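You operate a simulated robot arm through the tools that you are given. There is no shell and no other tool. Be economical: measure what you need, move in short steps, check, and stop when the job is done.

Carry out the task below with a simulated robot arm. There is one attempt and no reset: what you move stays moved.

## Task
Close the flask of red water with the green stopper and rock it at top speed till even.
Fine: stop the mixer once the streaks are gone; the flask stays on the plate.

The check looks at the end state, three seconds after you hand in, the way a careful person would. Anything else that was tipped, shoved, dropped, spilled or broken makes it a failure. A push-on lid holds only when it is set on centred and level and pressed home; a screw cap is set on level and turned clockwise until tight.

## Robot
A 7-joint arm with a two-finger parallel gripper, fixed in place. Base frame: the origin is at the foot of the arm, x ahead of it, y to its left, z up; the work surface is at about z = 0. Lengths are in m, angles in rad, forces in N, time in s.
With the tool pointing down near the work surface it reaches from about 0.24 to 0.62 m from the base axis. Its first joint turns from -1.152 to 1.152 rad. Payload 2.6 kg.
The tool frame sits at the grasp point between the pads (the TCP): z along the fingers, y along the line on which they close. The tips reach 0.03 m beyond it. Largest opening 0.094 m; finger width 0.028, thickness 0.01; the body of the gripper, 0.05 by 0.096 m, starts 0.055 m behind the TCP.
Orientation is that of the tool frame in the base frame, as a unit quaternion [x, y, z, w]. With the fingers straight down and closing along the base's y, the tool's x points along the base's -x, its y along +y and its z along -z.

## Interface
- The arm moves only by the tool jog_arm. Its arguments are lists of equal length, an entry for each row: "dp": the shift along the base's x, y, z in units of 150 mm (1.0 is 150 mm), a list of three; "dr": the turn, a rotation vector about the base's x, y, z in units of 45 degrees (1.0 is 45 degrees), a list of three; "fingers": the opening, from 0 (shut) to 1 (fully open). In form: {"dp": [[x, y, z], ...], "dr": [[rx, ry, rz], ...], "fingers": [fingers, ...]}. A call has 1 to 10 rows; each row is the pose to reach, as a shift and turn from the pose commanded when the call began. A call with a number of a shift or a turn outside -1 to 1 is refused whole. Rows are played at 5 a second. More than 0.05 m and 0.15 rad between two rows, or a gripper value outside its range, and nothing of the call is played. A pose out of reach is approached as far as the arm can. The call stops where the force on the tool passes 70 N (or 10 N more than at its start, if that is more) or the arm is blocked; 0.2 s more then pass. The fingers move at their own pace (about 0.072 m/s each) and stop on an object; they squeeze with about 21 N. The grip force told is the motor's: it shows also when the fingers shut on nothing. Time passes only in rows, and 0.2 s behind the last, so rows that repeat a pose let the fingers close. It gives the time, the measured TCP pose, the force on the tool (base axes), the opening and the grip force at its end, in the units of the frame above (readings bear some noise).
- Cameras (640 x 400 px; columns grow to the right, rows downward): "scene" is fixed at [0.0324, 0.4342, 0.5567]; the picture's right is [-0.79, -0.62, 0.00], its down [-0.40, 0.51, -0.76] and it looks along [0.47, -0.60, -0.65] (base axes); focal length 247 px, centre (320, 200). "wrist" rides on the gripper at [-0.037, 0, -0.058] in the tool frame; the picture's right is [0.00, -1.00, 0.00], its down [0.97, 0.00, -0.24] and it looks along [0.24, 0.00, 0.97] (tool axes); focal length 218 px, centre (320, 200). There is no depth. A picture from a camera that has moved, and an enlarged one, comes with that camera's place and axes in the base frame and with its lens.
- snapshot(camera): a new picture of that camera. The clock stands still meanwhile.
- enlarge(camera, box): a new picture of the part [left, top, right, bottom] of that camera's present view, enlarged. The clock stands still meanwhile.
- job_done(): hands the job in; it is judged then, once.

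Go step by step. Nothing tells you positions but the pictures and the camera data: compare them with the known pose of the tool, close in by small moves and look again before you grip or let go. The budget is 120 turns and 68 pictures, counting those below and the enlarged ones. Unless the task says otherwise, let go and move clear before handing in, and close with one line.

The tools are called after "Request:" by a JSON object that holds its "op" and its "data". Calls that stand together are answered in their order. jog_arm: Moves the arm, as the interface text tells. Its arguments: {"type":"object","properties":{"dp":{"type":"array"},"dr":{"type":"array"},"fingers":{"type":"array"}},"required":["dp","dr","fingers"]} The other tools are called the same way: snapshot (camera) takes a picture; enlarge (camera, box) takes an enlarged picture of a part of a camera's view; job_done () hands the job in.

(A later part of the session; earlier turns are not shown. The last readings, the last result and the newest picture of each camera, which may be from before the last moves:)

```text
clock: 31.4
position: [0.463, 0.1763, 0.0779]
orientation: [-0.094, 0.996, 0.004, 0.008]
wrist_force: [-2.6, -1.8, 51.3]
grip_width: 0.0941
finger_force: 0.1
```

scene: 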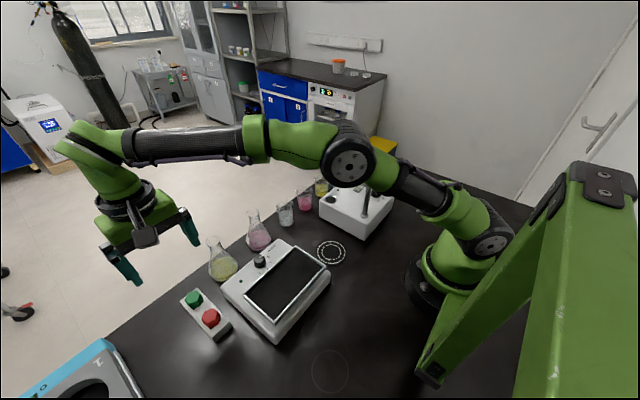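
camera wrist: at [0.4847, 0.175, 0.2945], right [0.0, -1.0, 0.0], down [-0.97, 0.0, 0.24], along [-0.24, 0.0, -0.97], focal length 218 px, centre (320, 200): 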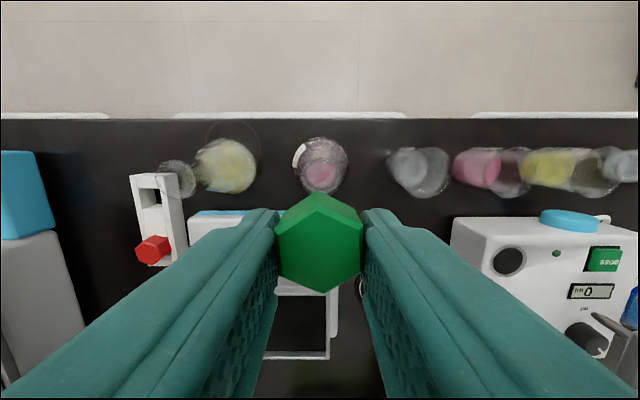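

It went about 5 mm deeper this time. I'll keep pressing.

Request:
{"op": "jog_arm", "data": {"dp": [[0, 0, -0.01], [0, 0, -0.02], [0, 0, -0.03], [0, 0, -0.03]], "dr": [[0, 0, 0], [0, 0, 0], [0, 0, 0], [0, 0, 0]], "fingers": [1, 1, 1, 1]}}

Request:
{"op": "enlarge", "data": {"camera": "scene", "box": [230, 190, 290, 260]}}

```text
clock: 32.4
position: [0.4657, 0.1747, 0.0754]
orientation: [-0.093, 0.996, 0.004, 0.012]
wrist_force: [-1.9, -1.1, 64.1]
grip_width: 0.0937
finger_force: 0.0
```

```text
5.71 times, centred on (260, 225) of scene
camera zoom: at [0.032, 0.4341, 0.5568], right [-0.79, -0.62, 0.0], down [-0.4, 0.51, -0.76], along [0.47, -0.6, -0.65], focal length 1413 px, centre (663, 57)
```

zoom: 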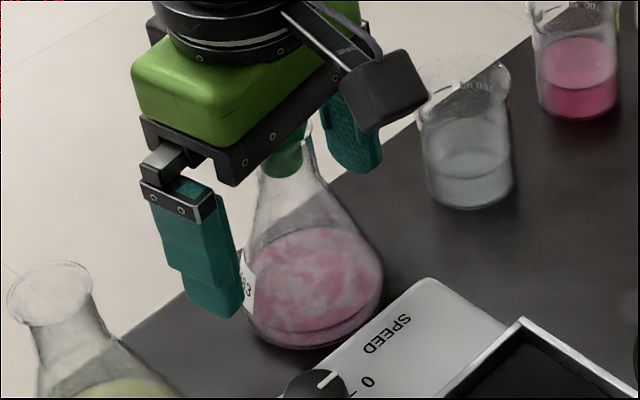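

Request:
{"op": "jog_arm", "data": {"dp": [[0, 0, 0.06], [0, 0, 0.12], [0, 0, 0.3], [0, 0, 0.6], [0, 0, 0.9]], "dr": [[0, 0, 0], [0, 0, 0], [0, 0, 0], [0, 0, 0], [0, 0, 0]], "fingers": [1, 1, 1, 1, 1]}}

Request:
{"op": "enlarge", "data": {"camera": "scene", "box": [245, 195, 285, 230]}}

Request:
{"op": "enlarge", "data": {"camera": "wrist", "box": [220, 100, 420, 260]}}

```text
clock: 33.6
position: [0.4597, 0.1739, 0.201]
orientation: [-0.093, 0.996, 0.002, -0.002]
wrist_force: [-0.5, -0.9, 0.0]
grip_width: 0.0941
finger_force: 0.3
```

```text
11.43 times, centred on (265, 212) of scene
camera zoom: at [0.0324, 0.4342, 0.5567], right [-0.79, -0.62, 0.0], down [-0.4, 0.51, -0.76], along [0.47, -0.6, -0.65], focal length 2825 px, centre (949, 57)
```

zoom: 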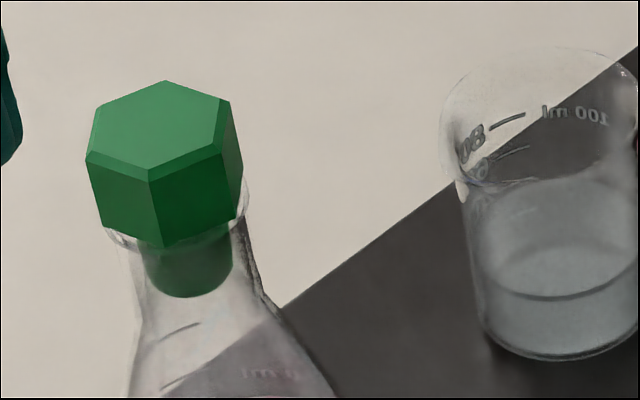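

```text
2.50 times, centred on (320, 180) of wrist
camera zoom: at [0.4957, 0.1807, 0.2583], right [0.19, -0.98, 0.0], down [-0.95, -0.18, 0.24], along [-0.24, -0.04, -0.97], focal length 546 px, centre (320, 250)
```

zoom: 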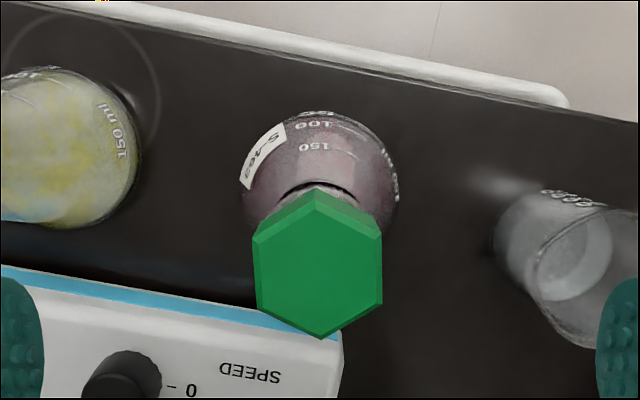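

The stopper looks level and seated. I'll repeat a small lift test and use the force reading as the flask's weight.

Request:
{"op": "jog_arm", "data": {"dp": [[0, 0, -0.15], [0, 0, -0.3], [0, 0, -0.45], [0, 0, -0.6], [0, 0, -0.6], [0, 0, -0.6], [0, 0, -0.6], [0, 0, -0.6]], "dr": [[0, 0, 0], [0, 0, 0.02], [0, 0, 0.03], [0, 0, 0.03], [0, 0, 0.03], [0, 0, 0.03], [0, 0, 0.03], [0, 0, 0.03]], "fingers": [0.64, 0.64, 0.64, 0.64, 0.64, 0.1, 0.1, 0.1]}}

Request:
{"op": "jog_arm", "data": {"dp": [[0, 0, 0.01], [0, 0, 0.02], [0, 0, 0.027], [0, 0, 0.027]], "dr": [[0, 0, 0], [0, 0, 0], [0, 0, 0], [0, 0, 0]], "fingers": [0.1, 0.1, 0.1, 0.1]}}

Request:
{"op": "enlarge", "data": {"camera": "scene", "box": [235, 195, 285, 260]}}

```text
clock: 35.4
position: [0.4599, 0.1728, 0.1105]
orientation: [-0.105, 0.994, 0.001, 0.0]
wrist_force: [0.1, 0.0, 0.8]
grip_width: 0.0322
finger_force: 21.4
```

```text
clock: 36.4
position: [0.4612, 0.1737, 0.1145]
orientation: [-0.105, 0.994, 0.001, 0.0]
wrist_force: [0.0, -0.4, -0.3]
grip_width: 0.0323
finger_force: 21.5
```

```text
6.15 times, centred on (260, 228) of scene
camera zoom: at [0.0324, 0.4342, 0.5567], right [-0.79, -0.62, 0.0], down [-0.4, 0.51, -0.76], along [0.47, -0.6, -0.65], focal length 1521 px, centre (689, 31)
```

zoom: 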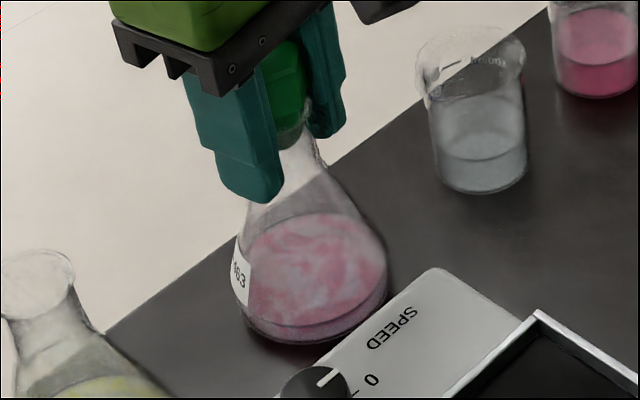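

The flask's base didn't rise, so the stopper still isn't holding. I'll reseat it and press again with the palm, this time compensating the arm's drift (x and pitch) so that the load stays centred and level.

Request:
{"op": "jog_arm", "data": {"dp": [[0, 0, -0.015], [0, 0, -0.035], [0, 0, -0.045], [0, 0, -0.03], [0, 0, -0.03], [0, 0, -0.03]], "dr": [[0, 0, 0], [0, 0, 0], [0, 0, 0], [0, 0, 0], [0, 0, 0], [0, 0, 0]], "fingers": [0.1, 0.1, 0.1, 0.1, 1, 1]}}

Request:
{"op": "jog_arm", "data": {"dp": [[0, 0, -0.06], [0, 0, -0.12], [0, 0, -0.17], [-0.005, 0, -0.2], [-0.01, 0, -0.23], [-0.015, 0, -0.25], [-0.02, -0.003, -0.27], [-0.024, -0.005, -0.285]], "dr": [[0, 0, 0], [0, 0, 0], [0, 0, 0], [0, 0.006, 0], [0, 0.012, 0], [0, 0.018, 0], [0, 0.022, 0], [0, 0.025, 0]], "fingers": [1, 1, 1, 1, 1, 1, 1, 1]}}

Request:
{"op": "enlarge", "data": {"camera": "scene", "box": [245, 195, 285, 230]}}

```text
clock: 37.8
position: [0.4594, 0.175, 0.1106]
orientation: [-0.106, 0.994, 0.001, 0.0]
wrist_force: [0.9, 0.2, 0.9]
grip_width: 0.0943
finger_force: 0.2
```

```text
clock: 39.6
position: [0.4606, 0.1743, 0.0771]
orientation: [-0.105, 0.994, 0.004, 0.002]
wrist_force: [0.4, 0.3, 56.4]
grip_width: 0.0938
finger_force: 0.1
```

```text
11.43 times, centred on (265, 212) of scene
camera zoom: at [0.0321, 0.4341, 0.5568], right [-0.79, -0.62, 0.0], down [-0.4, 0.51, -0.76], along [0.47, -0.6, -0.65], focal length 2825 px, centre (949, 57)
```

zoom: 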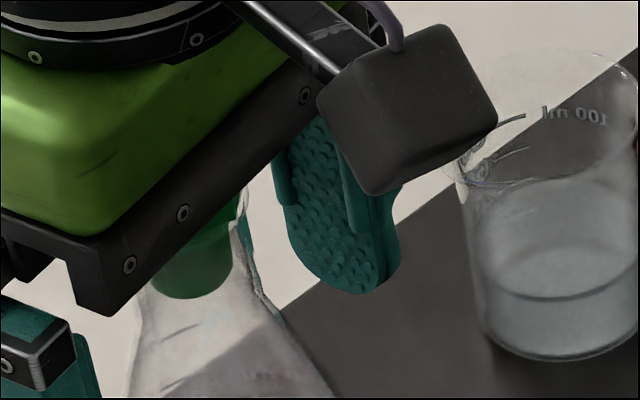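

The stopper stays put at 56 N with the load centred. I'll increase the force gradually with drift compensation.

Request:
{"op": "jog_arm", "data": {"dp": [[-0.003, 0, -0.01], [-0.006, 0, -0.02], [-0.009, 0, -0.03], [-0.009, 0, -0.04], [-0.01, 0, -0.05]], "dr": [[0, 0.003, 0], [0, 0.006, 0], [0, 0.008, 0], [0, 0.01, 0], [0, 0.012, 0]], "fingers": [1, 1, 1, 1, 1]}}

Request:
{"op": "jog_arm", "data": {"dp": [[-0.003, 0, -0.01], [-0.006, 0, -0.02], [-0.009, 0, -0.03]], "dr": [[0, 0.003, 0], [0, 0.006, 0], [0, 0.008, 0]], "fingers": [1, 1, 1]}}

```text
clock: 40.5
position: [0.4641, 0.176, 0.0802]
orientation: [-0.105, 0.994, 0.007, 0.007]
wrist_force: [-6.2, -1.8, 37.1]
grip_width: 0.094
finger_force: 0.0
stopped in row 4: the force on the tool passed its limit (the readings are from after the stop); the commanded pose is now the measured one
```

```text
clock: 41.3
position: [0.4641, 0.1761, 0.0763]
orientation: [-0.105, 0.994, 0.008, 0.008]
wrist_force: [0.0, 0.0, 52.2]
grip_width: 0.0939
finger_force: 0.1
```

I'll release and do a very small pull test of 1–2 mm, reading the force.

Request:
{"op": "jog_arm", "data": {"dp": [[0.01, 0, 0.05], [0.0, -0.01, 0.1], [-0.022, -0.015, 0.233], [-0.026, -0.016, 0.233], [-0.026, -0.016, 0.233], [-0.026, -0.016, 0.233], [-0.026, -0.016, 0.233], [-0.026, -0.016, 0.233]], "dr": [[0, 0, 0], [0, 0.02, 0], [0.02, 0.02, 0], [0.02, 0.02, 0], [0.02, 0.02, 0], [0.02, 0.02, 0], [0.02, 0.02, 0], [0.02, 0.02, 0]], "fingers": [1, 1, 0.64, 0.64, 0.1, 0.1, 0.1, 0.1]}}

Request:
{"op": "jog_arm", "data": {"dp": [[0, 0, 0.008], [0, 0, 0.008], [0, 0, 0.008]], "dr": [[0, 0, 0], [0, 0, 0], [0, 0, 0]], "fingers": [0.1, 0.1, 0.1]}}

Request:
{"op": "jog_arm", "data": {"dp": [[0, 0, 0.008], [0, 0, 0.016], [0, 0, 0.016]], "dr": [[0, 0, 0], [0, 0, 0], [0, 0, 0]], "fingers": [0.1, 0.1, 0.1]}}

```text
clock: 43.1
position: [0.4559, 0.1715, 0.1049]
orientation: [-0.105, 0.994, 0.015, -0.008]
wrist_force: [-0.1, -0.5, -0.4]
grip_width: 0.0329
finger_force: 21.6
```

```text
clock: 43.9
position: [0.456, 0.172, 0.1062]
orientation: [-0.105, 0.994, 0.014, -0.008]
wrist_force: [-0.3, -0.7, -0.3]
grip_width: 0.0326
finger_force: 20.5
```

```text
clock: 44.7
position: [0.4557, 0.1729, 0.109]
orientation: [-0.105, 0.994, 0.014, -0.009]
wrist_force: [0.4, 0.2, 0.4]
grip_width: 0.0323
finger_force: 20.7
```

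Request:
{"op": "enlarge", "data": {"camera": "scene", "box": [235, 190, 285, 260]}}

Request:
{"op": "enlarge", "data": {"camera": "wrist", "box": [220, 120, 420, 280]}}

```text
5.71 times, centred on (260, 225) of scene
camera zoom: at [0.0324, 0.4342, 0.5567], right [-0.79, -0.62, 0.0], down [-0.4, 0.51, -0.76], along [0.47, -0.6, -0.65], focal length 1413 px, centre (663, 57)
```

zoom: 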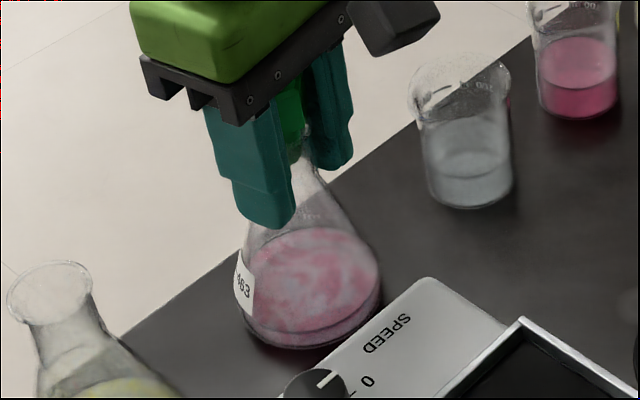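

```text
2.50 times, centred on (320, 200) of wrist
camera zoom: at [0.4933, 0.1792, 0.1653], right [0.21, -0.98, -0.03], down [-0.94, -0.21, 0.25], along [-0.25, -0.02, -0.97], focal length 546 px, centre (320, 200)
```

zoom: 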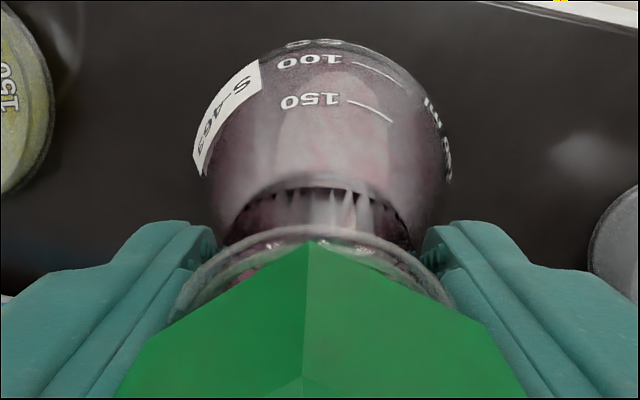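

The stopper came up freely again and the tool ended slightly tilted. I'll set the stopper down, level the tool exactly, and re-measure centring.

Request:
{"op": "jog_arm", "data": {"dp": [[0, 0, -0.015], [0, 0, -0.03], [0, 0, -0.03], [0, 0, -0.03], [0, 0, 0.2], [0.0133, 0, 0.4], [0.0267, 0.005, 0.6], [0.0267, 0.005, 0.6]], "dr": [[0, 0, 0], [0, 0, 0], [0, 0, 0], [0, 0, 0], [0, 0, 0], [-0.033, -0.0266, 0], [-0.033, -0.0266, 0], [-0.033, -0.0266, 0]], "fingers": [0.1, 0.1, 0.64, 0.64, 0.64, 0.64, 0.64, 0.64]}}

Request:
{"op": "enlarge", "data": {"camera": "wrist", "box": [260, 130, 380, 240]}}

Request:
{"op": "enlarge", "data": {"camera": "scene", "box": [250, 198, 280, 228]}}

```text
clock: 46.5
position: [0.4615, 0.1724, 0.1989]
orientation: [-0.104, 0.995, 0.0, -0.001]
wrist_force: [-0.2, -1.0, 0.7]
grip_width: 0.0601
finger_force: 0.0
```

```text
3.64 times, centred on (320, 185) of wrist
camera zoom: at [0.4963, 0.181, 0.2549], right [0.21, -0.98, 0.0], down [-0.95, -0.2, 0.24], along [-0.23, -0.05, -0.97], focal length 794 px, centre (320, 254)
```

zoom: 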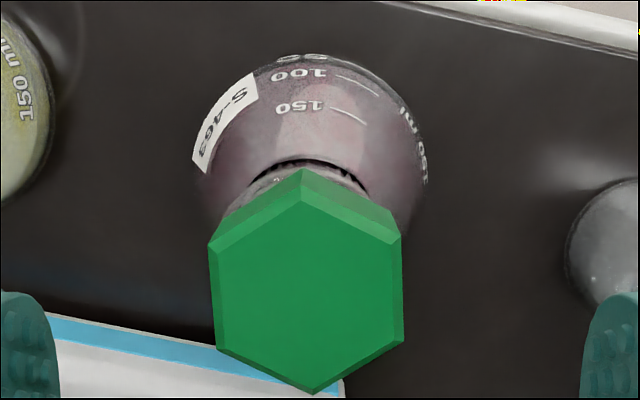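

```text
13.33 times, centred on (265, 213) of scene
camera zoom: at [0.0324, 0.4342, 0.5567], right [-0.79, -0.62, 0.0], down [-0.4, 0.51, -0.76], along [0.47, -0.6, -0.65], focal length 3296 px, centre (1053, 27)
```

zoom: 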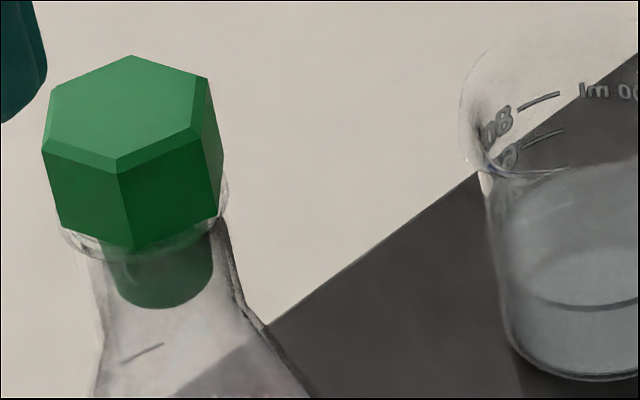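

There's still a gap of about 3 mm between head and rim, so the plug isn't home. I'll grip only the head, above the rim, then press while twisting to work the plug in.

Request:
{"op": "jog_arm", "data": {"dp": [[0, 0.013, 0], [0, 0.013, -0.15], [0, 0.013, -0.327], [0, 0.013, -0.327], [0, 0.013, -0.327], [0, 0.013, -0.327]], "dr": [[0, 0, 0.07], [0, 0, 0.07], [0, 0, 0.07], [0, 0, 0.07], [0, 0, 0.07], [0, 0, 0.07]], "fingers": [0.64, 0.64, 0.64, 0.1, 0.1, 0.1]}}

Request:
{"op": "jog_arm", "data": {"dp": [[0, 0, -0.01], [0, 0, -0.02], [0, 0, -0.025], [0, 0, -0.03], [0, 0, -0.035], [0, 0, -0.04], [0, 0, -0.04]], "dr": [[0, 0, 0], [0, 0, 0.1], [0, 0, 0.2], [0, 0, 0.05], [0, 0, -0.1], [0, 0, -0.2], [0, 0, 0]], "fingers": [0.1, 0.1, 0.1, 0.1, 0.1, 0.1, 0.1]}}

```text
clock: 47.9
position: [0.4607, 0.1734, 0.1496]
orientation: [-0.132, 0.991, 0.0, 0.0]
wrist_force: [-0.3, -0.9, 0.6]
grip_width: 0.0299
finger_force: 20.6
```

```text
refused: row 7 steps farther than a row can; nothing moved
```

Request:
{"op": "jog_arm", "data": {"dp": [[0, 0, -0.01], [0, 0, -0.02], [0, 0, -0.025], [0, 0, -0.03], [0, 0, -0.035], [0, 0, -0.04], [0, 0, -0.045], [0, 0, -0.045]], "dr": [[0, 0, 0], [0, 0, 0.1], [0, 0, 0.2], [0, 0, 0.05], [0, 0, -0.1], [0, 0, -0.2], [0, 0, -0.05], [0, 0, 0]], "fingers": [0.1, 0.1, 0.1, 0.1, 0.1, 0.1, 0.1, 0.1]}}

Request:
{"op": "enlarge", "data": {"camera": "scene", "box": [250, 198, 280, 228]}}

```text
clock: 49.7
position: [0.4613, 0.1745, 0.1439]
orientation: [-0.133, 0.991, 0.001, 0.002]
wrist_force: [-0.7, -1.0, 23.8]
grip_width: 0.0303
finger_force: 21.0
```

```text
13.33 times, centred on (265, 213) of scene
camera zoom: at [0.0323, 0.4341, 0.5567], right [-0.79, -0.62, 0.0], down [-0.4, 0.51, -0.76], along [0.47, -0.6, -0.65], focal length 3296 px, centre (1053, 27)
```

zoom: 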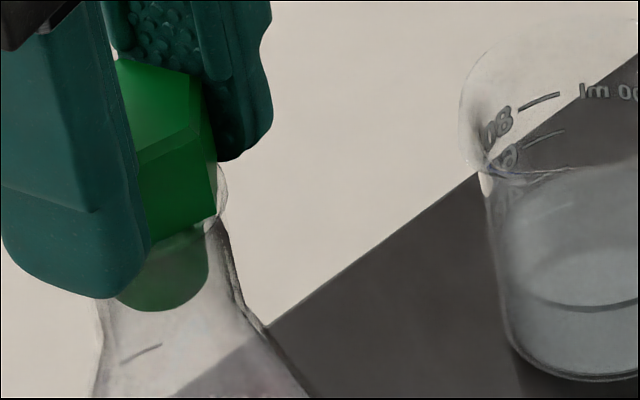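

No deeper, so this is the hard stop. I'll do a gentle, slow pull from this centred press and read the force.

Request:
{"op": "jog_arm", "data": {"dp": [[0, 0, 0.02], [0, 0, 0.035], [0, 0, 0.045], [0, 0, 0.05], [0, 0, 0.055], [0, 0, 0.06], [0, 0, 0.065], [0, 0, 0.07], [0, 0, 0.07]], "dr": [[0, 0, 0], [0, 0, 0], [0, 0, 0], [0, 0, 0], [0, 0, 0], [0, 0, 0], [0, 0, 0], [0, 0, 0], [0, 0, 0]], "fingers": [0.1, 0.1, 0.1, 0.1, 0.1, 0.1, 0.1, 0.1, 0.1]}}

Request:
{"op": "enlarge", "data": {"camera": "scene", "box": [245, 198, 285, 258]}}

```text
clock: 51.7
position: [0.4602, 0.1754, 0.1532]
orientation: [-0.132, 0.991, 0.001, 0.0]
wrist_force: [0.8, -0.3, -0.2]
grip_width: 0.0311
finger_force: 20.7
```

```text
6.67 times, centred on (265, 228) of scene
camera zoom: at [0.0324, 0.4342, 0.5567], right [-0.79, -0.62, 0.0], down [-0.4, 0.51, -0.76], along [0.47, -0.6, -0.65], focal length 1648 px, centre (687, 13)
```

zoom: 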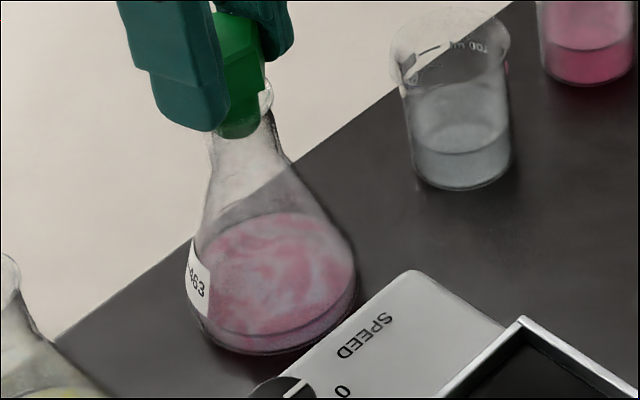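

The plug slides out freely. My best pressing was the compensated palm press, so I'll redo that cleanly: reseat, open, then a centred level press to about 65 N without drift, and release straight up.

Request:
{"op": "jog_arm", "data": {"dp": [[0, 0, -0.02], [0, 0, -0.04], [0, 0, -0.055], [0, 0, -0.065], [0, 0, -0.06], [0, 0, -0.06], [0, 0, -0.06], [0, 0, -0.06]], "dr": [[0, 0, 0], [0, 0, 0], [0, 0, 0], [0, 0, 0], [0, 0, 0], [0, 0, 0], [0, 0, 0], [0, 0, 0]], "fingers": [0.1, 0.1, 0.1, 0.1, 0.1, 1, 1, 1]}}

Request:
{"op": "jog_arm", "data": {"dp": [[0, 0, -0.2], [0, 0, -0.38], [-0.004, 0, -0.41], [-0.009, 0, -0.44], [-0.014, 0, -0.465], [-0.019, -0.002, -0.485], [-0.023, -0.004, -0.505], [-0.026, -0.005, -0.515], [-0.027, -0.005, -0.52], [-0.027, -0.005, -0.52]], "dr": [[0, 0, 0], [0, 0, 0], [0, 0.004, 0], [0, 0.009, 0], [0, 0.015, 0], [0, 0.02, 0], [0, 0.024, 0], [0, 0.027, 0], [0, 0.028, 0], [0, 0.028, 0]], "fingers": [1, 1, 1, 1, 1, 1, 1, 1, 1, 1]}}

```text
clock: 53.5
position: [0.4607, 0.175, 0.145]
orientation: [-0.132, 0.991, 0.0, 0.0]
wrist_force: [-0.3, 0.6, 0.1]
grip_width: 0.094
finger_force: 0.0
```

```text
clock: 55.7
position: [0.4629, 0.1771, 0.0762]
orientation: [-0.131, 0.991, 0.004, 0.001]
wrist_force: [-0.9, 0.7, 63.6]
grip_width: 0.0942
finger_force: 0.1
```

63.6 N with practically no side force. I'll back straight off, then regrip the head and do the lift test.

Request:
{"op": "jog_arm", "data": {"dp": [[0.01, 0.002, 0.04], [0.02, 0.005, 0.09], [0.027, 0.005, 0.14], [0.027, 0.005, 0.35], [0.027, 0.005, 0.545], [0.027, 0.005, 0.545], [0.027, 0.005, 0.545], [0.027, 0.005, 0.545], [0.027, 0.005, 0.545], [0.027, 0.005, 0.545]], "dr": [[0, -0.01, 0], [0, -0.02, 0], [0, -0.028, 0], [0, -0.028, 0], [0, -0.028, 0], [0, -0.028, 0], [0, -0.028, 0], [0, -0.028, 0], [0, -0.028, 0], [0, -0.028, 0]], "fingers": [1, 1, 1, 1, 1, 0.1, 0.1, 0.1, 0.1, 0.1]}}

Request:
{"op": "jog_arm", "data": {"dp": [[0, 0, 0.01], [0, 0, 0.02], [0, 0, 0.03], [0, 0, 0.04], [0, 0, 0.05], [0, 0, 0.05]], "dr": [[0, 0, 0], [0, 0, 0], [0, 0, 0], [0, 0, 0], [0, 0, 0], [0, 0, 0]], "fingers": [0.1, 0.1, 0.1, 0.1, 0.1, 0.1]}}

Request:
{"op": "enlarge", "data": {"camera": "scene", "box": [245, 198, 285, 258]}}

```text
clock: 57.9
position: [0.4604, 0.1748, 0.1486]
orientation: [-0.132, 0.991, 0.0, 0.001]
wrist_force: [-0.7, -0.1, 1.3]
grip_width: 0.0298
finger_force: 21.6
```

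```text
clock: 59.3
position: [0.46, 0.1737, 0.1567]
orientation: [-0.132, 0.991, 0.0, 0.0]
wrist_force: [0.3, -0.1, 0.2]
grip_width: 0.0297
finger_force: 21.4
```

```text
6.67 times, centred on (265, 228) of scene
camera zoom: at [0.0324, 0.4342, 0.5567], right [-0.79, -0.62, 0.0], down [-0.4, 0.51, -0.76], along [0.47, -0.6, -0.65], focal length 1648 px, centre (687, 13)
```

zoom: 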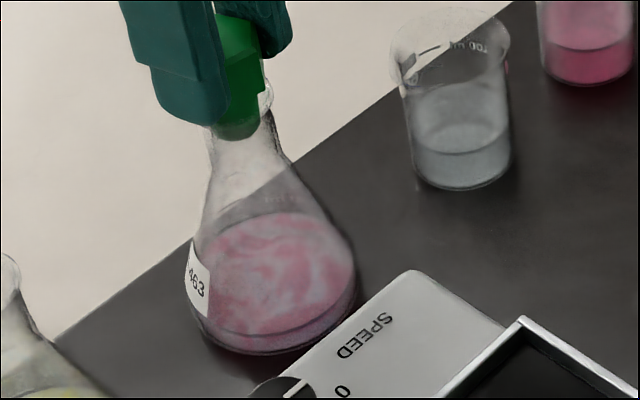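

The stopper lifts out with no resistance whenever it is gripped, so I won't carry the flask by it. I'll park the stopper back in its rack, carry the open flask by its neck onto the plate, then stopper it there.

Request:
{"op": "jog_arm", "data": {"dp": [[0, 0, 0.2], [0, 0, 0.45], [0, 0, 0.7], [-0.05, 0.25, 0.7], [-0.1, 0.5, 0.7], [-0.15, 0.75, 0.7], [-0.2, 1.0, 0.7]], "dr": [[0, 0, 0], [0, 0, 0], [0, 0, 0], [0, 0, -0.1], [0, 0, -0.2], [0, 0, -0.3], [0, 0, -0.337]], "fingers": [0.1, 0.1, 0.1, 0.1, 0.1, 0.1, 0.1]}}

Request:
{"op": "jog_arm", "data": {"dp": [[-0.04, 0.22, 0], [-0.075, 0.442, 0], [-0.075, 0.442, -0.25], [-0.075, 0.442, -0.5], [-0.075, 0.442, -0.75], [-0.075, 0.442, -0.95], [-0.075, 0.442, -0.95]], "dr": [[0, 0, 0], [0, 0, 0], [0, 0, 0], [0, 0, 0], [0, 0, 0], [0, 0, 0], [0, 0, 0]], "fingers": [0.1, 0.1, 0.1, 0.1, 0.1, 0.1, 0.1]}}

Request:
{"op": "enlarge", "data": {"camera": "scene", "box": [165, 240, 245, 320]}}

Request:
{"op": "enlarge", "data": {"camera": "wrist", "box": [240, 140, 400, 300]}}

```text
clock: 60.9
position: [0.4304, 0.325, 0.2615]
orientation: [0.0, 1.0, 0.0, 0.0]
wrist_force: [-0.4, 0.8, 0.1]
grip_width: 0.0297
finger_force: 20.8
```

```text
clock: 62.5
position: [0.4189, 0.3918, 0.1182]
orientation: [0.0, 1.0, 0.001, 0.0]
wrist_force: [-1.0, -0.4, 0.0]
grip_width: 0.0291
finger_force: 21.0
```

```text
5.00 times, centred on (205, 280) of scene
camera zoom: at [0.0324, 0.4342, 0.5567], right [-0.79, -0.62, 0.0], down [-0.4, 0.51, -0.76], along [0.47, -0.6, -0.65], focal length 1236 px, centre (895, -200)
```

zoom: 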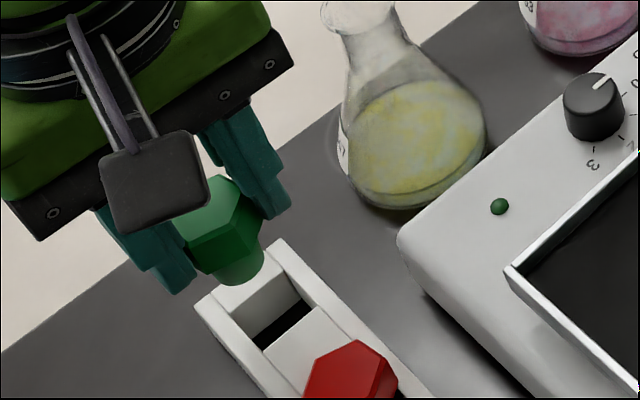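

```text
2.50 times, centred on (320, 220) of wrist
camera zoom: at [0.4561, 0.3914, 0.1744], right [0.0, -1.0, 0.0], down [-0.97, 0.0, 0.24], along [-0.24, 0.0, -0.97], focal length 546 px, centre (320, 150)
```

zoom: 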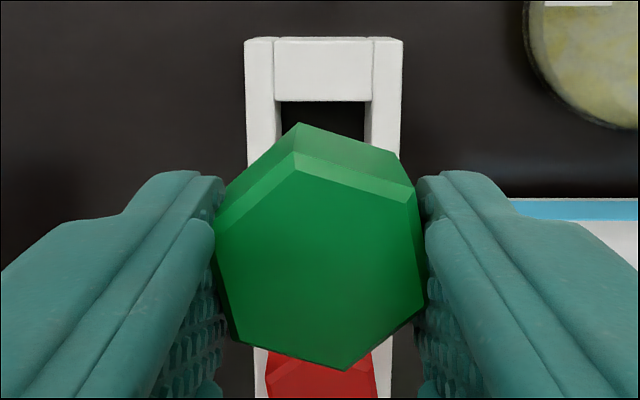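

The stopper sits slightly twisted in the grip but over the slot. I'll lower it in gently and release.

Request:
{"op": "jog_arm", "data": {"dp": [[0, -0.005, -0.15], [0, -0.005, -0.25], [0, -0.005, -0.32], [0, -0.005, -0.36], [0, -0.005, -0.39], [0, -0.005, -0.39]], "dr": [[0, 0, 0], [0, 0, 0], [0, 0, 0], [0, 0, 0], [0, 0, 0], [0, 0, 0]], "fingers": [0.1, 0.1, 0.1, 0.1, 0.1, 0.1]}}

Request:
{"op": "enlarge", "data": {"camera": "scene", "box": [165, 260, 235, 330]}}

```text
clock: 63.9
position: [0.419, 0.3905, 0.0595]
orientation: [0.0, 1.0, 0.002, 0.0]
wrist_force: [0.7, -0.1, 0.5]
grip_width: 0.0279
finger_force: 21.0
```

```text
5.71 times, centred on (200, 295) of scene
camera zoom: at [0.0324, 0.4342, 0.5567], right [-0.79, -0.62, 0.0], down [-0.4, 0.51, -0.76], along [0.47, -0.6, -0.65], focal length 1413 px, centre (1006, -343)
```

zoom: 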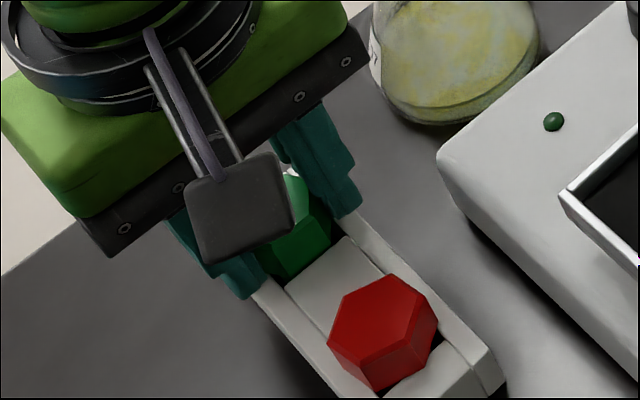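

No contact force; the stopper is in the slot. I'll release and rise.

Request:
{"op": "jog_arm", "data": {"dp": [[0, 0, 0], [0, 0, 0], [0, 0, 0], [0, 0, 0.2], [0, 0, 0.4], [0, 0, 0.4]], "dr": [[0, 0, 0], [0, 0, 0], [0, 0, 0], [0, 0, 0], [0, 0, 0], [0, 0, 0]], "fingers": [0.5, 0.5, 0.5, 0.5, 0.5, 0.5]}}

Request:
{"op": "snapshot", "data": {"camera": "wrist"}}

```text
clock: 65.3
position: [0.4197, 0.3904, 0.1201]
orientation: [0.0, 1.0, -0.001, 0.0]
wrist_force: [-0.2, 0.2, 0.4]
grip_width: 0.0472
finger_force: 0.0
```

```text
11 pictures are left
camera wrist: at [0.4556, 0.3911, 0.1769], right [0.0, -1.0, 0.0], down [-0.97, 0.0, 0.24], along [-0.24, 0.0, -0.97], focal length 218 px, centre (320, 200)
```

wrist: 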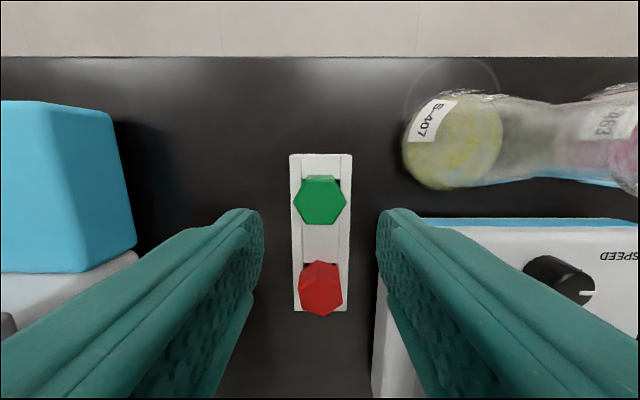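

The stopper rests safely in the rack (now with flats 30° off). Next I'll go to the red flask and grip it by the rim and neck.

Request:
{"op": "jog_arm", "data": {"dp": [[0, 0, 0.3], [0, 0, 0.6], [0, 0, 0.8], [0.05, -0.25, 0.8], [0.1, -0.5, 0.8], [0.15, -0.75, 0.8], [0.2, -1.0, 0.8]], "dr": [[0, 0, 0], [0, 0, 0], [0, 0, 0], [0, 0, 0], [0, 0, 0], [0, 0, 0], [0, 0, 0]], "fingers": [0.5, 0.5, 0.6, 0.64, 0.64, 0.64, 0.64]}}

Request:
{"op": "jog_arm", "data": {"dp": [[0.04, -0.22, 0], [0.08, -0.443, 0], [0.08, -0.443, -0.2], [0.08, -0.443, -0.35], [0.08, -0.443, -0.35]], "dr": [[0, 0, 0], [0, 0, 0], [0, 0, 0], [0, 0, 0], [0, 0, 0]], "fingers": [0.64, 0.64, 0.64, 0.64, 0.64]}}

Request:
{"op": "enlarge", "data": {"camera": "wrist", "box": [240, 120, 400, 260]}}

```text
clock: 66.9
position: [0.4486, 0.241, 0.2389]
orientation: [-0.001, 1.0, 0.0, 0.0]
wrist_force: [-0.3, -0.7, 0.1]
grip_width: 0.0602
finger_force: 0.1
```

```text
clock: 68.1
position: [0.4609, 0.1733, 0.1871]
orientation: [0.0, 1.0, 0.001, 0.001]
wrist_force: [0.4, -0.8, -0.1]
grip_width: 0.0605
finger_force: 0.0
```

```text
2.86 times, centred on (320, 190) of wrist
camera zoom: at [0.4969, 0.1748, 0.2442], right [0.0, -1.0, 0.0], down [-0.97, 0.0, 0.24], along [-0.24, 0.0, -0.97], focal length 624 px, centre (320, 229)
```

zoom: 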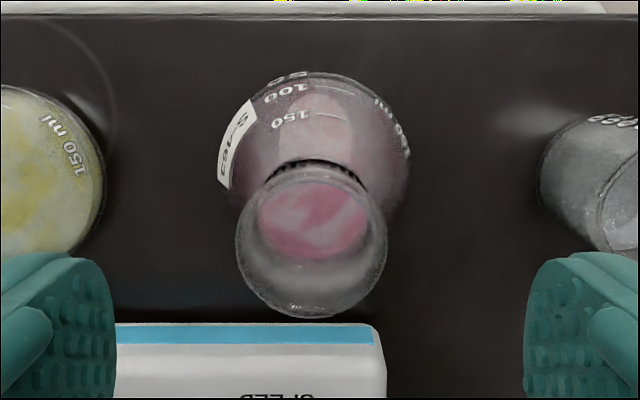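

The flask axis is at about (0.4625, 0.1765). I'll lower around the rim, close, and lift gently.

Request:
{"op": "jog_arm", "data": {"dp": [[0.008, 0.012, -0.2], [0.008, 0.012, -0.4], [0.008, 0.012, -0.54], [0.008, 0.012, -0.54], [0.008, 0.012, -0.54], [0.008, 0.012, -0.54], [0.008, 0.012, -0.54]], "dr": [[0, 0, 0], [0, 0, 0], [0, 0, 0], [0, 0, 0], [0, 0, 0], [0, 0, 0], [0, 0, 0]], "fingers": [0.64, 0.64, 0.64, 0.05, 0.05, 0.05, 0.05]}}

Request:
{"op": "jog_arm", "data": {"dp": [[0, 0, 0.02], [0, 0, 0.04], [0, 0, 0.06], [0, 0, 0.06]], "dr": [[0, 0, 0], [0, 0, 0], [0, 0, 0], [0, 0, 0]], "fingers": [0.05, 0.05, 0.05, 0.05]}}

```text
clock: 69.7
position: [0.4647, 0.176, 0.107]
orientation: [0.0, 1.0, 0.002, 0.001]
wrist_force: [0.9, 0.6, 1.6]
grip_width: 0.0312
finger_force: 21.5
```

```text
clock: 70.7
position: [0.4622, 0.1757, 0.1156]
orientation: [0.0, 1.0, -0.001, -0.001]
wrist_force: [-0.3, -0.2, -2.0]
grip_width: 0.0299
finger_force: 20.6
```

The reading of −2 N is the flask's weight, so it is lifted. I'll raise it smoothly and carry it above the plate.

Request:
{"op": "jog_arm", "data": {"dp": [[0, 0, 0.1], [0, 0, 0.25], [0, 0, 0.42], [0, 0, 0.56], [-0.05, 0.02, 0.64], [-0.17, 0.06, 0.66], [-0.32, 0.115, 0.66], [-0.47, 0.17, 0.66], [-0.58, 0.21, 0.66], [-0.63, 0.228, 0.66]], "dr": [[0, 0, 0], [0, 0, 0], [0, 0, 0], [0, 0, 0], [0, 0, 0], [0, 0, 0], [0, 0, 0], [0, 0, 0], [0, 0, 0], [0, 0, 0]], "fingers": [0.05, 0.05, 0.05, 0.05, 0.05, 0.05, 0.05, 0.05, 0.05, 0.05]}}

Request:
{"op": "jog_arm", "data": {"dp": [[-0.05, 0.018, 0], [-0.17, 0.062, 0], [-0.32, 0.118, 0], [-0.46, 0.168, 0], [-0.57, 0.208, 0], [-0.633, 0.228, 0], [-0.637, 0.228, 0], [-0.637, 0.228, 0]], "dr": [[0, 0, 0], [0, 0, 0], [0, 0, 0], [0, 0, 0], [0, 0, 0], [0, 0, 0], [0, 0, 0], [0, 0, 0]], "fingers": [0.05, 0.05, 0.05, 0.05, 0.05, 0.05, 0.05, 0.05]}}

Request:
{"op": "enlarge", "data": {"camera": "scene", "box": [200, 180, 360, 345]}}

```text
clock: 72.9
position: [0.3675, 0.2099, 0.2142]
orientation: [0.0, 1.0, 0.0, 0.0]
wrist_force: [-0.1, 0.3, -1.6]
grip_width: 0.0299
finger_force: 20.9
```

```text
clock: 74.7
position: [0.2729, 0.2434, 0.2148]
orientation: [0.0, 1.0, 0.0, 0.001]
wrist_force: [-1.5, 0.2, -2.2]
grip_width: 0.0298
finger_force: 20.4
```

```text
2.42 times, centred on (280, 262) of scene
camera zoom: at [0.0324, 0.4342, 0.5567], right [-0.79, -0.62, 0.0], down [-0.4, 0.51, -0.76], along [0.47, -0.6, -0.65], focal length 599 px, centre (417, 48)
```

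zoom: 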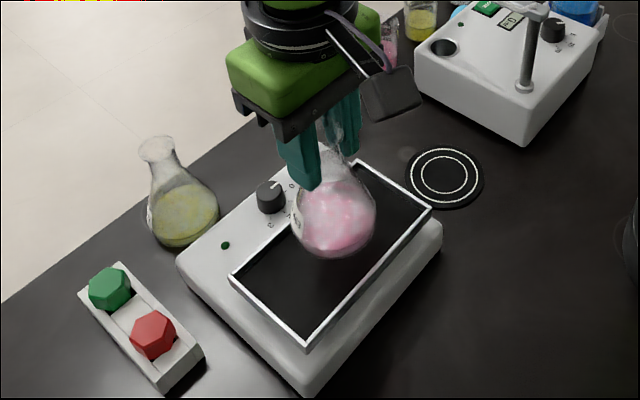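

The flask hangs right over the plate's centre. I'll lower it slowly.

Request:
{"op": "jog_arm", "data": {"dp": [[0, 0, -0.06], [0, 0, -0.13], [0, 0, -0.19], [0, 0, -0.22], [0, 0, -0.235], [0, 0, -0.235]], "dr": [[0, 0, 0], [0, 0, 0], [0, 0, 0], [0, 0, 0], [0, 0, 0], [0, 0, 0]], "fingers": [0.05, 0.05, 0.05, 0.05, 0.05, 0.05]}}

Request:
{"op": "jog_arm", "data": {"dp": [[0, 0, -0.008], [0, 0, -0.016], [0, 0, -0.024], [0, 0, -0.024]], "dr": [[0, 0, 0], [0, 0, 0], [0, 0, 0], [0, 0, 0]], "fingers": [0.05, 0.05, 0.05, 0.05]}}

```text
clock: 76.1
position: [0.2733, 0.245, 0.1801]
orientation: [0.0, 1.0, 0.002, 0.002]
wrist_force: [-5.0, -1.4, 27.1]
grip_width: 0.0296
finger_force: 20.8
```

```text
clock: 77.1
position: [0.274, 0.2444, 0.1764]
orientation: [0.0, 1.0, 0.002, 0.002]
wrist_force: [-0.3, -1.2, 33.0]
grip_width: 0.0319
finger_force: 21.0
```

It's on the plate (33 N, so pressed a bit). I'll unload and release, then rise.

Request:
{"op": "jog_arm", "data": {"dp": [[0, 0, 0.015], [0, 0, 0.025], [0, 0, 0.025], [0, 0, 0.025], [0, 0, 0.2], [0, 0, 0.45], [0, 0, 0.7], [0, 0, 0.7]], "dr": [[0, 0, 0], [0, 0, 0], [0, 0, 0], [0, 0, 0], [0, 0, 0], [0, 0, 0], [0, 0, 0], [0, 0, 0]], "fingers": [0.05, 0.05, 0.6, 0.6, 0.6, 0.6, 0.6, 0.6]}}

Request:
{"op": "enlarge", "data": {"camera": "wrist", "box": [220, 100, 420, 300]}}

```text
clock: 78.9
position: [0.2732, 0.2458, 0.2805]
orientation: [-0.002, 1.0, 0.0, 0.0]
wrist_force: [0.2, 0.1, -0.3]
grip_width: 0.0565
finger_force: 0.1
```

```text
2.00 times, centred on (320, 200) of wrist
camera zoom: at [0.3092, 0.2456, 0.3377], right [0.0, -1.0, 0.0], down [-0.97, 0.0, 0.24], along [-0.24, 0.0, -0.97], focal length 436 px, centre (320, 200)
```

zoom: 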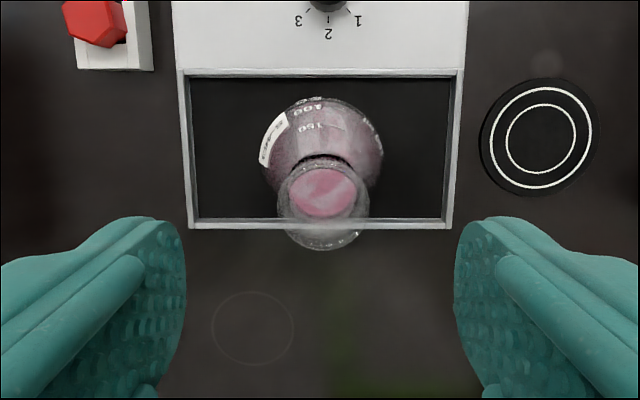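

The flask stands on the plate with its axis at about (0.271, 0.244). Now I'll fetch the stopper with a 30° yaw to match its flats.

Request:
{"op": "jog_arm", "data": {"dp": [[0.17, 0.17, 0], [0.34, 0.34, 0], [0.51, 0.51, 0], [0.68, 0.68, -0.1], [0.84, 0.84, -0.25], [0.981, 0.972, -0.4], [0.981, 0.972, -0.65], [0.981, 0.972, -0.9], [0.981, 0.972, -1.0]], "dr": [[0, 0, 0.12], [0, 0, 0.24], [0, 0, 0.36], [0, 0, 0.48], [0, 0, 0.6], [0, 0, 0.667], [0, 0, 0.667], [0, 0, 0.667], [0, 0, 0.667]], "fingers": [0.6, 0.6, 0.6, 0.6, 0.55, 0.5, 0.5, 0.5, 0.5]}}

Request:
{"op": "enlarge", "data": {"camera": "wrist", "box": [240, 140, 400, 300]}}

```text
clock: 80.9
position: [0.4195, 0.3885, 0.1302]
orientation: [-0.26, 0.966, 0.0, 0.0]
wrist_force: [-0.2, -0.5, -0.2]
grip_width: 0.0468
finger_force: 0.0
```

```text
2.50 times, centred on (320, 220) of wrist
camera zoom: at [0.4511, 0.4085, 0.1866], right [0.5, -0.87, 0.0], down [-0.84, -0.49, 0.24], along [-0.21, -0.12, -0.97], focal length 546 px, centre (320, 150)
```

zoom: 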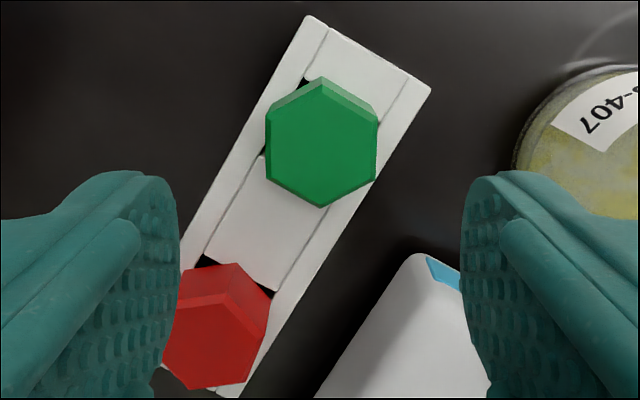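

Aligned with the flats. I'll descend, grip and lift.

Request:
{"op": "jog_arm", "data": {"dp": [[0.006, 0.002, -0.2], [0.006, 0.002, -0.38], [0.006, 0.002, -0.49], [0.006, 0.002, -0.49], [0.006, 0.002, -0.49], [0.006, 0.002, -0.49], [0.006, 0.002, -0.49]], "dr": [[0, 0, 0], [0, 0, 0], [0, 0, 0], [0, 0, 0], [0, 0, 0], [0, 0, 0], [0, 0, 0]], "fingers": [0.5, 0.5, 0.5, 0.2, 0.2, 0.2, 0.2]}}

Request:
{"op": "jog_arm", "data": {"dp": [[0, 0, 0.1], [0, 0, 0.3], [0, 0, 0.6], [0, 0, 0.9], [0, 0, 1.0]], "dr": [[0, 0, 0], [0, 0, 0], [0, 0, 0], [0, 0, 0], [0, 0, 0]], "fingers": [0.2, 0.2, 0.2, 0.2, 0.2]}}

```text
clock: 82.5
position: [0.4212, 0.3902, 0.0566]
orientation: [-0.26, 0.966, 0.0, 0.0]
wrist_force: [2.0, -0.2, 3.6]
grip_width: 0.0313
finger_force: 20.7
```

```text
clock: 83.7
position: [0.4213, 0.3889, 0.2077]
orientation: [-0.259, 0.966, 0.001, 0.0]
wrist_force: [1.5, 0.0, 0.5]
grip_width: 0.0311
finger_force: 21.0
```

Gripped properly at 31.3 mm. I'll carry it over the flask.

Request:
{"op": "jog_arm", "data": {"dp": [[0, 0, 0.22], [0, 0, 0.45], [-0.16, -0.16, 0.45], [-0.33, -0.33, 0.45], [-0.5, -0.5, 0.45], [-0.67, -0.67, 0.45], [-0.83, -0.82, 0.45], [-0.95, -0.94, 0.45], [-0.993, -0.977, 0.45], [-0.993, -0.977, 0.45]], "dr": [[0, 0, 0], [0, 0, 0], [0, 0, 0], [0, 0, 0], [0, 0, 0], [0, 0, 0], [0, 0, 0], [0, 0, 0], [0, 0, 0], [0, 0, 0]], "fingers": [0.2, 0.2, 0.2, 0.2, 0.2, 0.2, 0.2, 0.2, 0.2, 0.2]}}

Request:
{"op": "enlarge", "data": {"camera": "scene", "box": [240, 140, 340, 280]}}

```text
clock: 85.9
position: [0.2716, 0.2441, 0.2743]
orientation: [-0.26, 0.966, -0.001, 0.001]
wrist_force: [0.4, 0.4, -0.3]
grip_width: 0.0313
finger_force: 20.6
out of reach, approached as far as the arm can: row 2
```

```text
2.86 times, centred on (290, 210) of scene
camera zoom: at [0.0324, 0.4342, 0.5567], right [-0.79, -0.62, 0.0], down [-0.4, 0.51, -0.76], along [0.47, -0.6, -0.65], focal length 706 px, centre (406, 171)
```

zoom: 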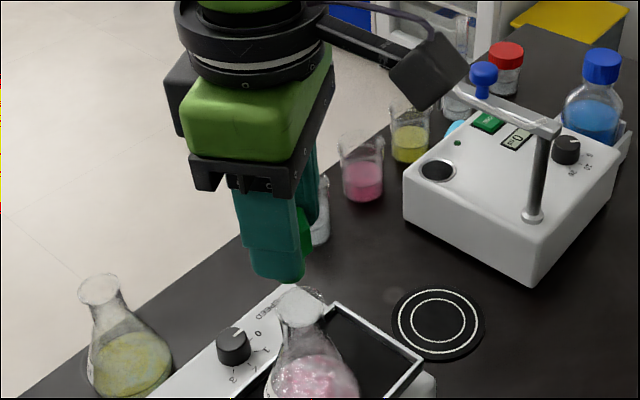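

The stopper is over the mouth. I'll lower in stages and use contact height to confirm entry: rim contact would show at TCP ≈ 0.241, seating at ≈ 0.222.

Request:
{"op": "jog_arm", "data": {"dp": [[-0.002, -0.002, -0.1], [-0.002, -0.002, -0.18], [-0.002, -0.002, -0.22], [-0.002, -0.002, -0.25], [-0.002, -0.002, -0.27], [-0.002, -0.002, -0.27]], "dr": [[0, 0, 0], [0, 0, 0], [0, 0, 0], [0, 0, 0], [0, 0, 0], [0, 0, 0]], "fingers": [0.2, 0.2, 0.2, 0.2, 0.2, 0.2]}}

Request:
{"op": "jog_arm", "data": {"dp": [[0, 0, -0.015], [0, 0, -0.03], [0, 0, -0.045], [0, 0, -0.055], [0, 0, -0.065], [0, 0, -0.065]], "dr": [[0, 0, 0], [0, 0, 0], [0, 0, 0], [0, 0, 0], [0, 0, 0], [0, 0, 0]], "fingers": [0.2, 0.2, 0.2, 0.2, 0.2, 0.2]}}

```text
clock: 87.3
position: [0.2739, 0.2469, 0.2395]
orientation: [-0.259, 0.966, 0.004, 0.009]
wrist_force: [-5.8, 0.7, 56.1]
grip_width: 0.031
finger_force: 20.5
```

```text
clock: 87.8
position: [0.2757, 0.2466, 0.2415]
orientation: [-0.26, 0.966, 0.006, 0.014]
wrist_force: [-1.4, -0.5, 13.4]
grip_width: 0.0308
finger_force: 20.6
stopped in row 2: the force on the tool passed its limit (the readings are from after the stop); the commanded pose is now the measured one
```

It hit the rim instead of entering. I'll raise and look from the wrist.

Request:
{"op": "jog_arm", "data": {"dp": [[0, 0, 0.04], [-0.015, -0.008, 0.1], [-0.03, -0.015, 0.16], [-0.03, -0.015, 0.16]], "dr": [[0, 0, 0], [0.0, 0.015, 0], [0.003, 0.038, 0], [0.003, 0.038, 0]], "fingers": [0.2, 0.2, 0.2, 0.2]}}

Request:
{"op": "snapshot", "data": {"camera": "wrist"}}

```text
clock: 88.8
position: [0.2704, 0.2442, 0.2633]
orientation: [-0.26, 0.966, 0.011, -0.003]
wrist_force: [-0.1, 0.5, 0.2]
grip_width: 0.0302
finger_force: 21.1
```

```text
5 pictures are left
camera wrist: at [0.3021, 0.2623, 0.3204], right [0.5, -0.86, -0.02], down [-0.84, -0.49, 0.24], along [-0.22, -0.1, -0.97], focal length 218 px, centre (320, 200)
```

wrist: 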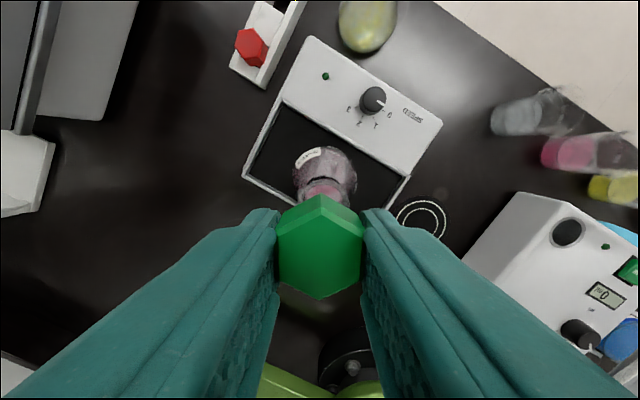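

The flask's axis now seems to be about (0.2775, 0.248), slightly off my target. I'll level the tool, shift there and take a close look.

Request:
{"op": "jog_arm", "data": {"dp": [[0.02, 0.012, 0], [0.042, 0.025, 0], [0.042, 0.025, 0]], "dr": [[-0.012, -0.007, 0], [-0.025, -0.0147, 0], [-0.025, -0.0147, 0]], "fingers": [0.2, 0.2, 0.2]}}

Request:
{"op": "enlarge", "data": {"camera": "wrist", "box": [260, 130, 380, 230]}}

```text
clock: 89.6
position: [0.2763, 0.2486, 0.2626]
orientation: [-0.26, 0.966, -0.001, 0.001]
wrist_force: [-0.6, -0.4, -0.7]
grip_width: 0.0299
finger_force: 21.1
```

```text
4.00 times, centred on (320, 180) of wrist
camera zoom: at [0.3074, 0.2675, 0.32], right [0.5, -0.87, 0.0], down [-0.84, -0.49, 0.24], along [-0.21, -0.12, -0.97], focal length 873 px, centre (320, 280)
```

zoom: 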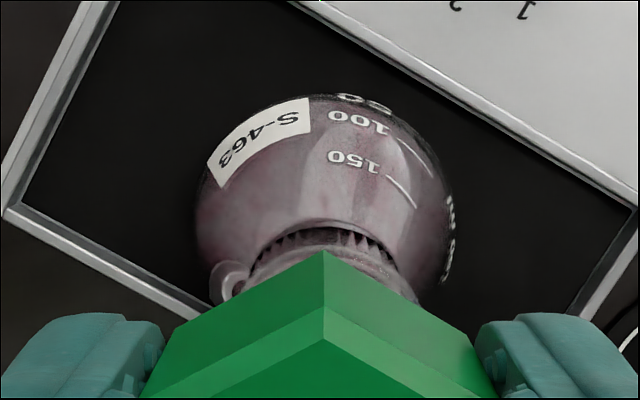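

The fingers block the view, so I'll rotate back to yaw 0 so the scene camera sees the plug and rim together, then compare.

Request:
{"op": "jog_arm", "data": {"dp": [[-0.005, -0.002, 0], [-0.01, -0.005, 0], [-0.015, -0.007, 0], [-0.02, -0.01, -0.03], [-0.02, -0.01, -0.06], [-0.02, -0.01, -0.06]], "dr": [[0, 0, -0.17], [0, 0, -0.34], [0, 0, -0.51], [0, 0, -0.667], [0, 0, -0.667], [0, 0, -0.667]], "fingers": [0.2, 0.2, 0.2, 0.2, 0.2, 0.2]}}

Request:
{"op": "enlarge", "data": {"camera": "scene", "box": [255, 210, 315, 280]}}

```text
clock: 91.0
position: [0.2733, 0.2462, 0.2546]
orientation: [0.0, 1.0, -0.001, 0.001]
wrist_force: [-0.3, -0.2, 0.5]
grip_width: 0.0297
finger_force: 21.3
```

```text
5.71 times, centred on (285, 245) of scene
camera zoom: at [0.0324, 0.4342, 0.5567], right [-0.79, -0.62, 0.0], down [-0.4, 0.51, -0.76], along [0.47, -0.6, -0.65], focal length 1413 px, centre (520, -57)
```

zoom: 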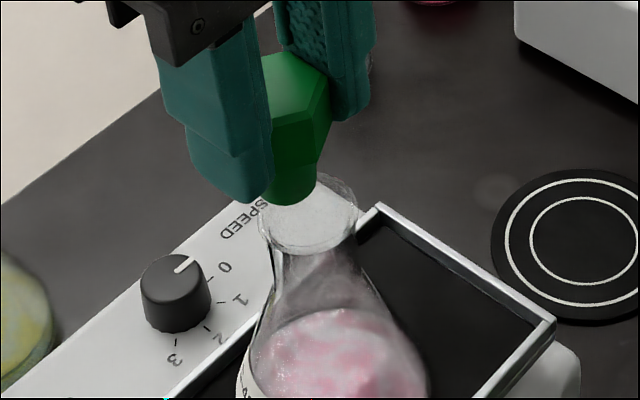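

The rim is at about (0.270, 0.244), while the plug tip leans about 2.5 mm toward +x of the TCP. I'll correct position and pitch, then lower carefully.

Request:
{"op": "jog_arm", "data": {"dp": [[-0.017, -0.007, 0], [-0.034, -0.014, 0], [-0.034, -0.014, -0.04], [-0.034, -0.014, -0.07], [-0.034, -0.014, -0.09], [-0.034, -0.014, -0.105], [-0.034, -0.014, -0.105]], "dr": [[0, 0.02, 0], [0, 0.04, 0], [0, 0.04, 0], [0, 0.04, 0], [0, 0.04, 0], [0, 0.04, 0], [0, 0.04, 0]], "fingers": [0.2, 0.2, 0.2, 0.2, 0.2, 0.2, 0.2]}}

```text
clock: 92.6
position: [0.2682, 0.2447, 0.2389]
orientation: [0.0, 1.0, -0.001, -0.016]
wrist_force: [-0.2, -0.4, 0.3]
grip_width: 0.03
finger_force: 21.2
```

No contact at 0.239, so the plug is entering. I'll continue down.

Request:
{"op": "jog_arm", "data": {"dp": [[0, 0, -0.015], [0, 0, -0.03], [0, 0, -0.045], [0, 0, -0.06], [0, 0, -0.06]], "dr": [[0, 0, 0], [0, 0, 0], [0, 0, 0], [0, 0, 0], [0, 0, 0]], "fingers": [0.2, 0.2, 0.2, 0.2, 0.2]}}

```text
clock: 93.8
position: [0.2678, 0.2455, 0.2286]
orientation: [0.0, 1.0, -0.001, -0.015]
wrist_force: [-0.7, -0.4, -0.1]
grip_width: 0.0296
finger_force: 21.0
```

Request:
{"op": "jog_arm", "data": {"dp": [[0, 0, -0.01], [0, 0, -0.02], [0, 0, -0.03], [0, 0, -0.04], [0, 0, -0.05], [0, 0, -0.05]], "dr": [[0, 0, 0], [0, 0, 0], [0, 0, 0], [0, 0, 0], [0, 0, 0], [0, 0, 0]], "fingers": [0.2, 0.2, 0.2, 0.2, 0.2, 0.2]}}

```text
clock: 95.2
position: [0.2686, 0.2445, 0.2216]
orientation: [-0.001, 1.0, -0.001, -0.015]
wrist_force: [0.0, -0.6, 0.0]
grip_width: 0.0299
finger_force: 20.8
```

Request:
{"op": "jog_arm", "data": {"dp": [[0, 0, -0.01], [0, 0, -0.02], [0, 0, -0.03], [0, 0, -0.04], [0, 0, -0.05], [0, 0, -0.06], [0, 0, -0.06]], "dr": [[0, 0, 0], [0, 0, 0], [0, 0, 0], [0, 0, 0], [0, 0, 0], [0, 0, 0], [0, 0, 0]], "fingers": [0.2, 0.2, 0.2, 0.2, 0.2, 0.2, 0.2]}}

```text
clock: 96.8
position: [0.2701, 0.2455, 0.2168]
orientation: [-0.001, 1.0, 0.003, -0.011]
wrist_force: [-2.6, -1.7, 46.7]
grip_width: 0.0301
finger_force: 20.8
```

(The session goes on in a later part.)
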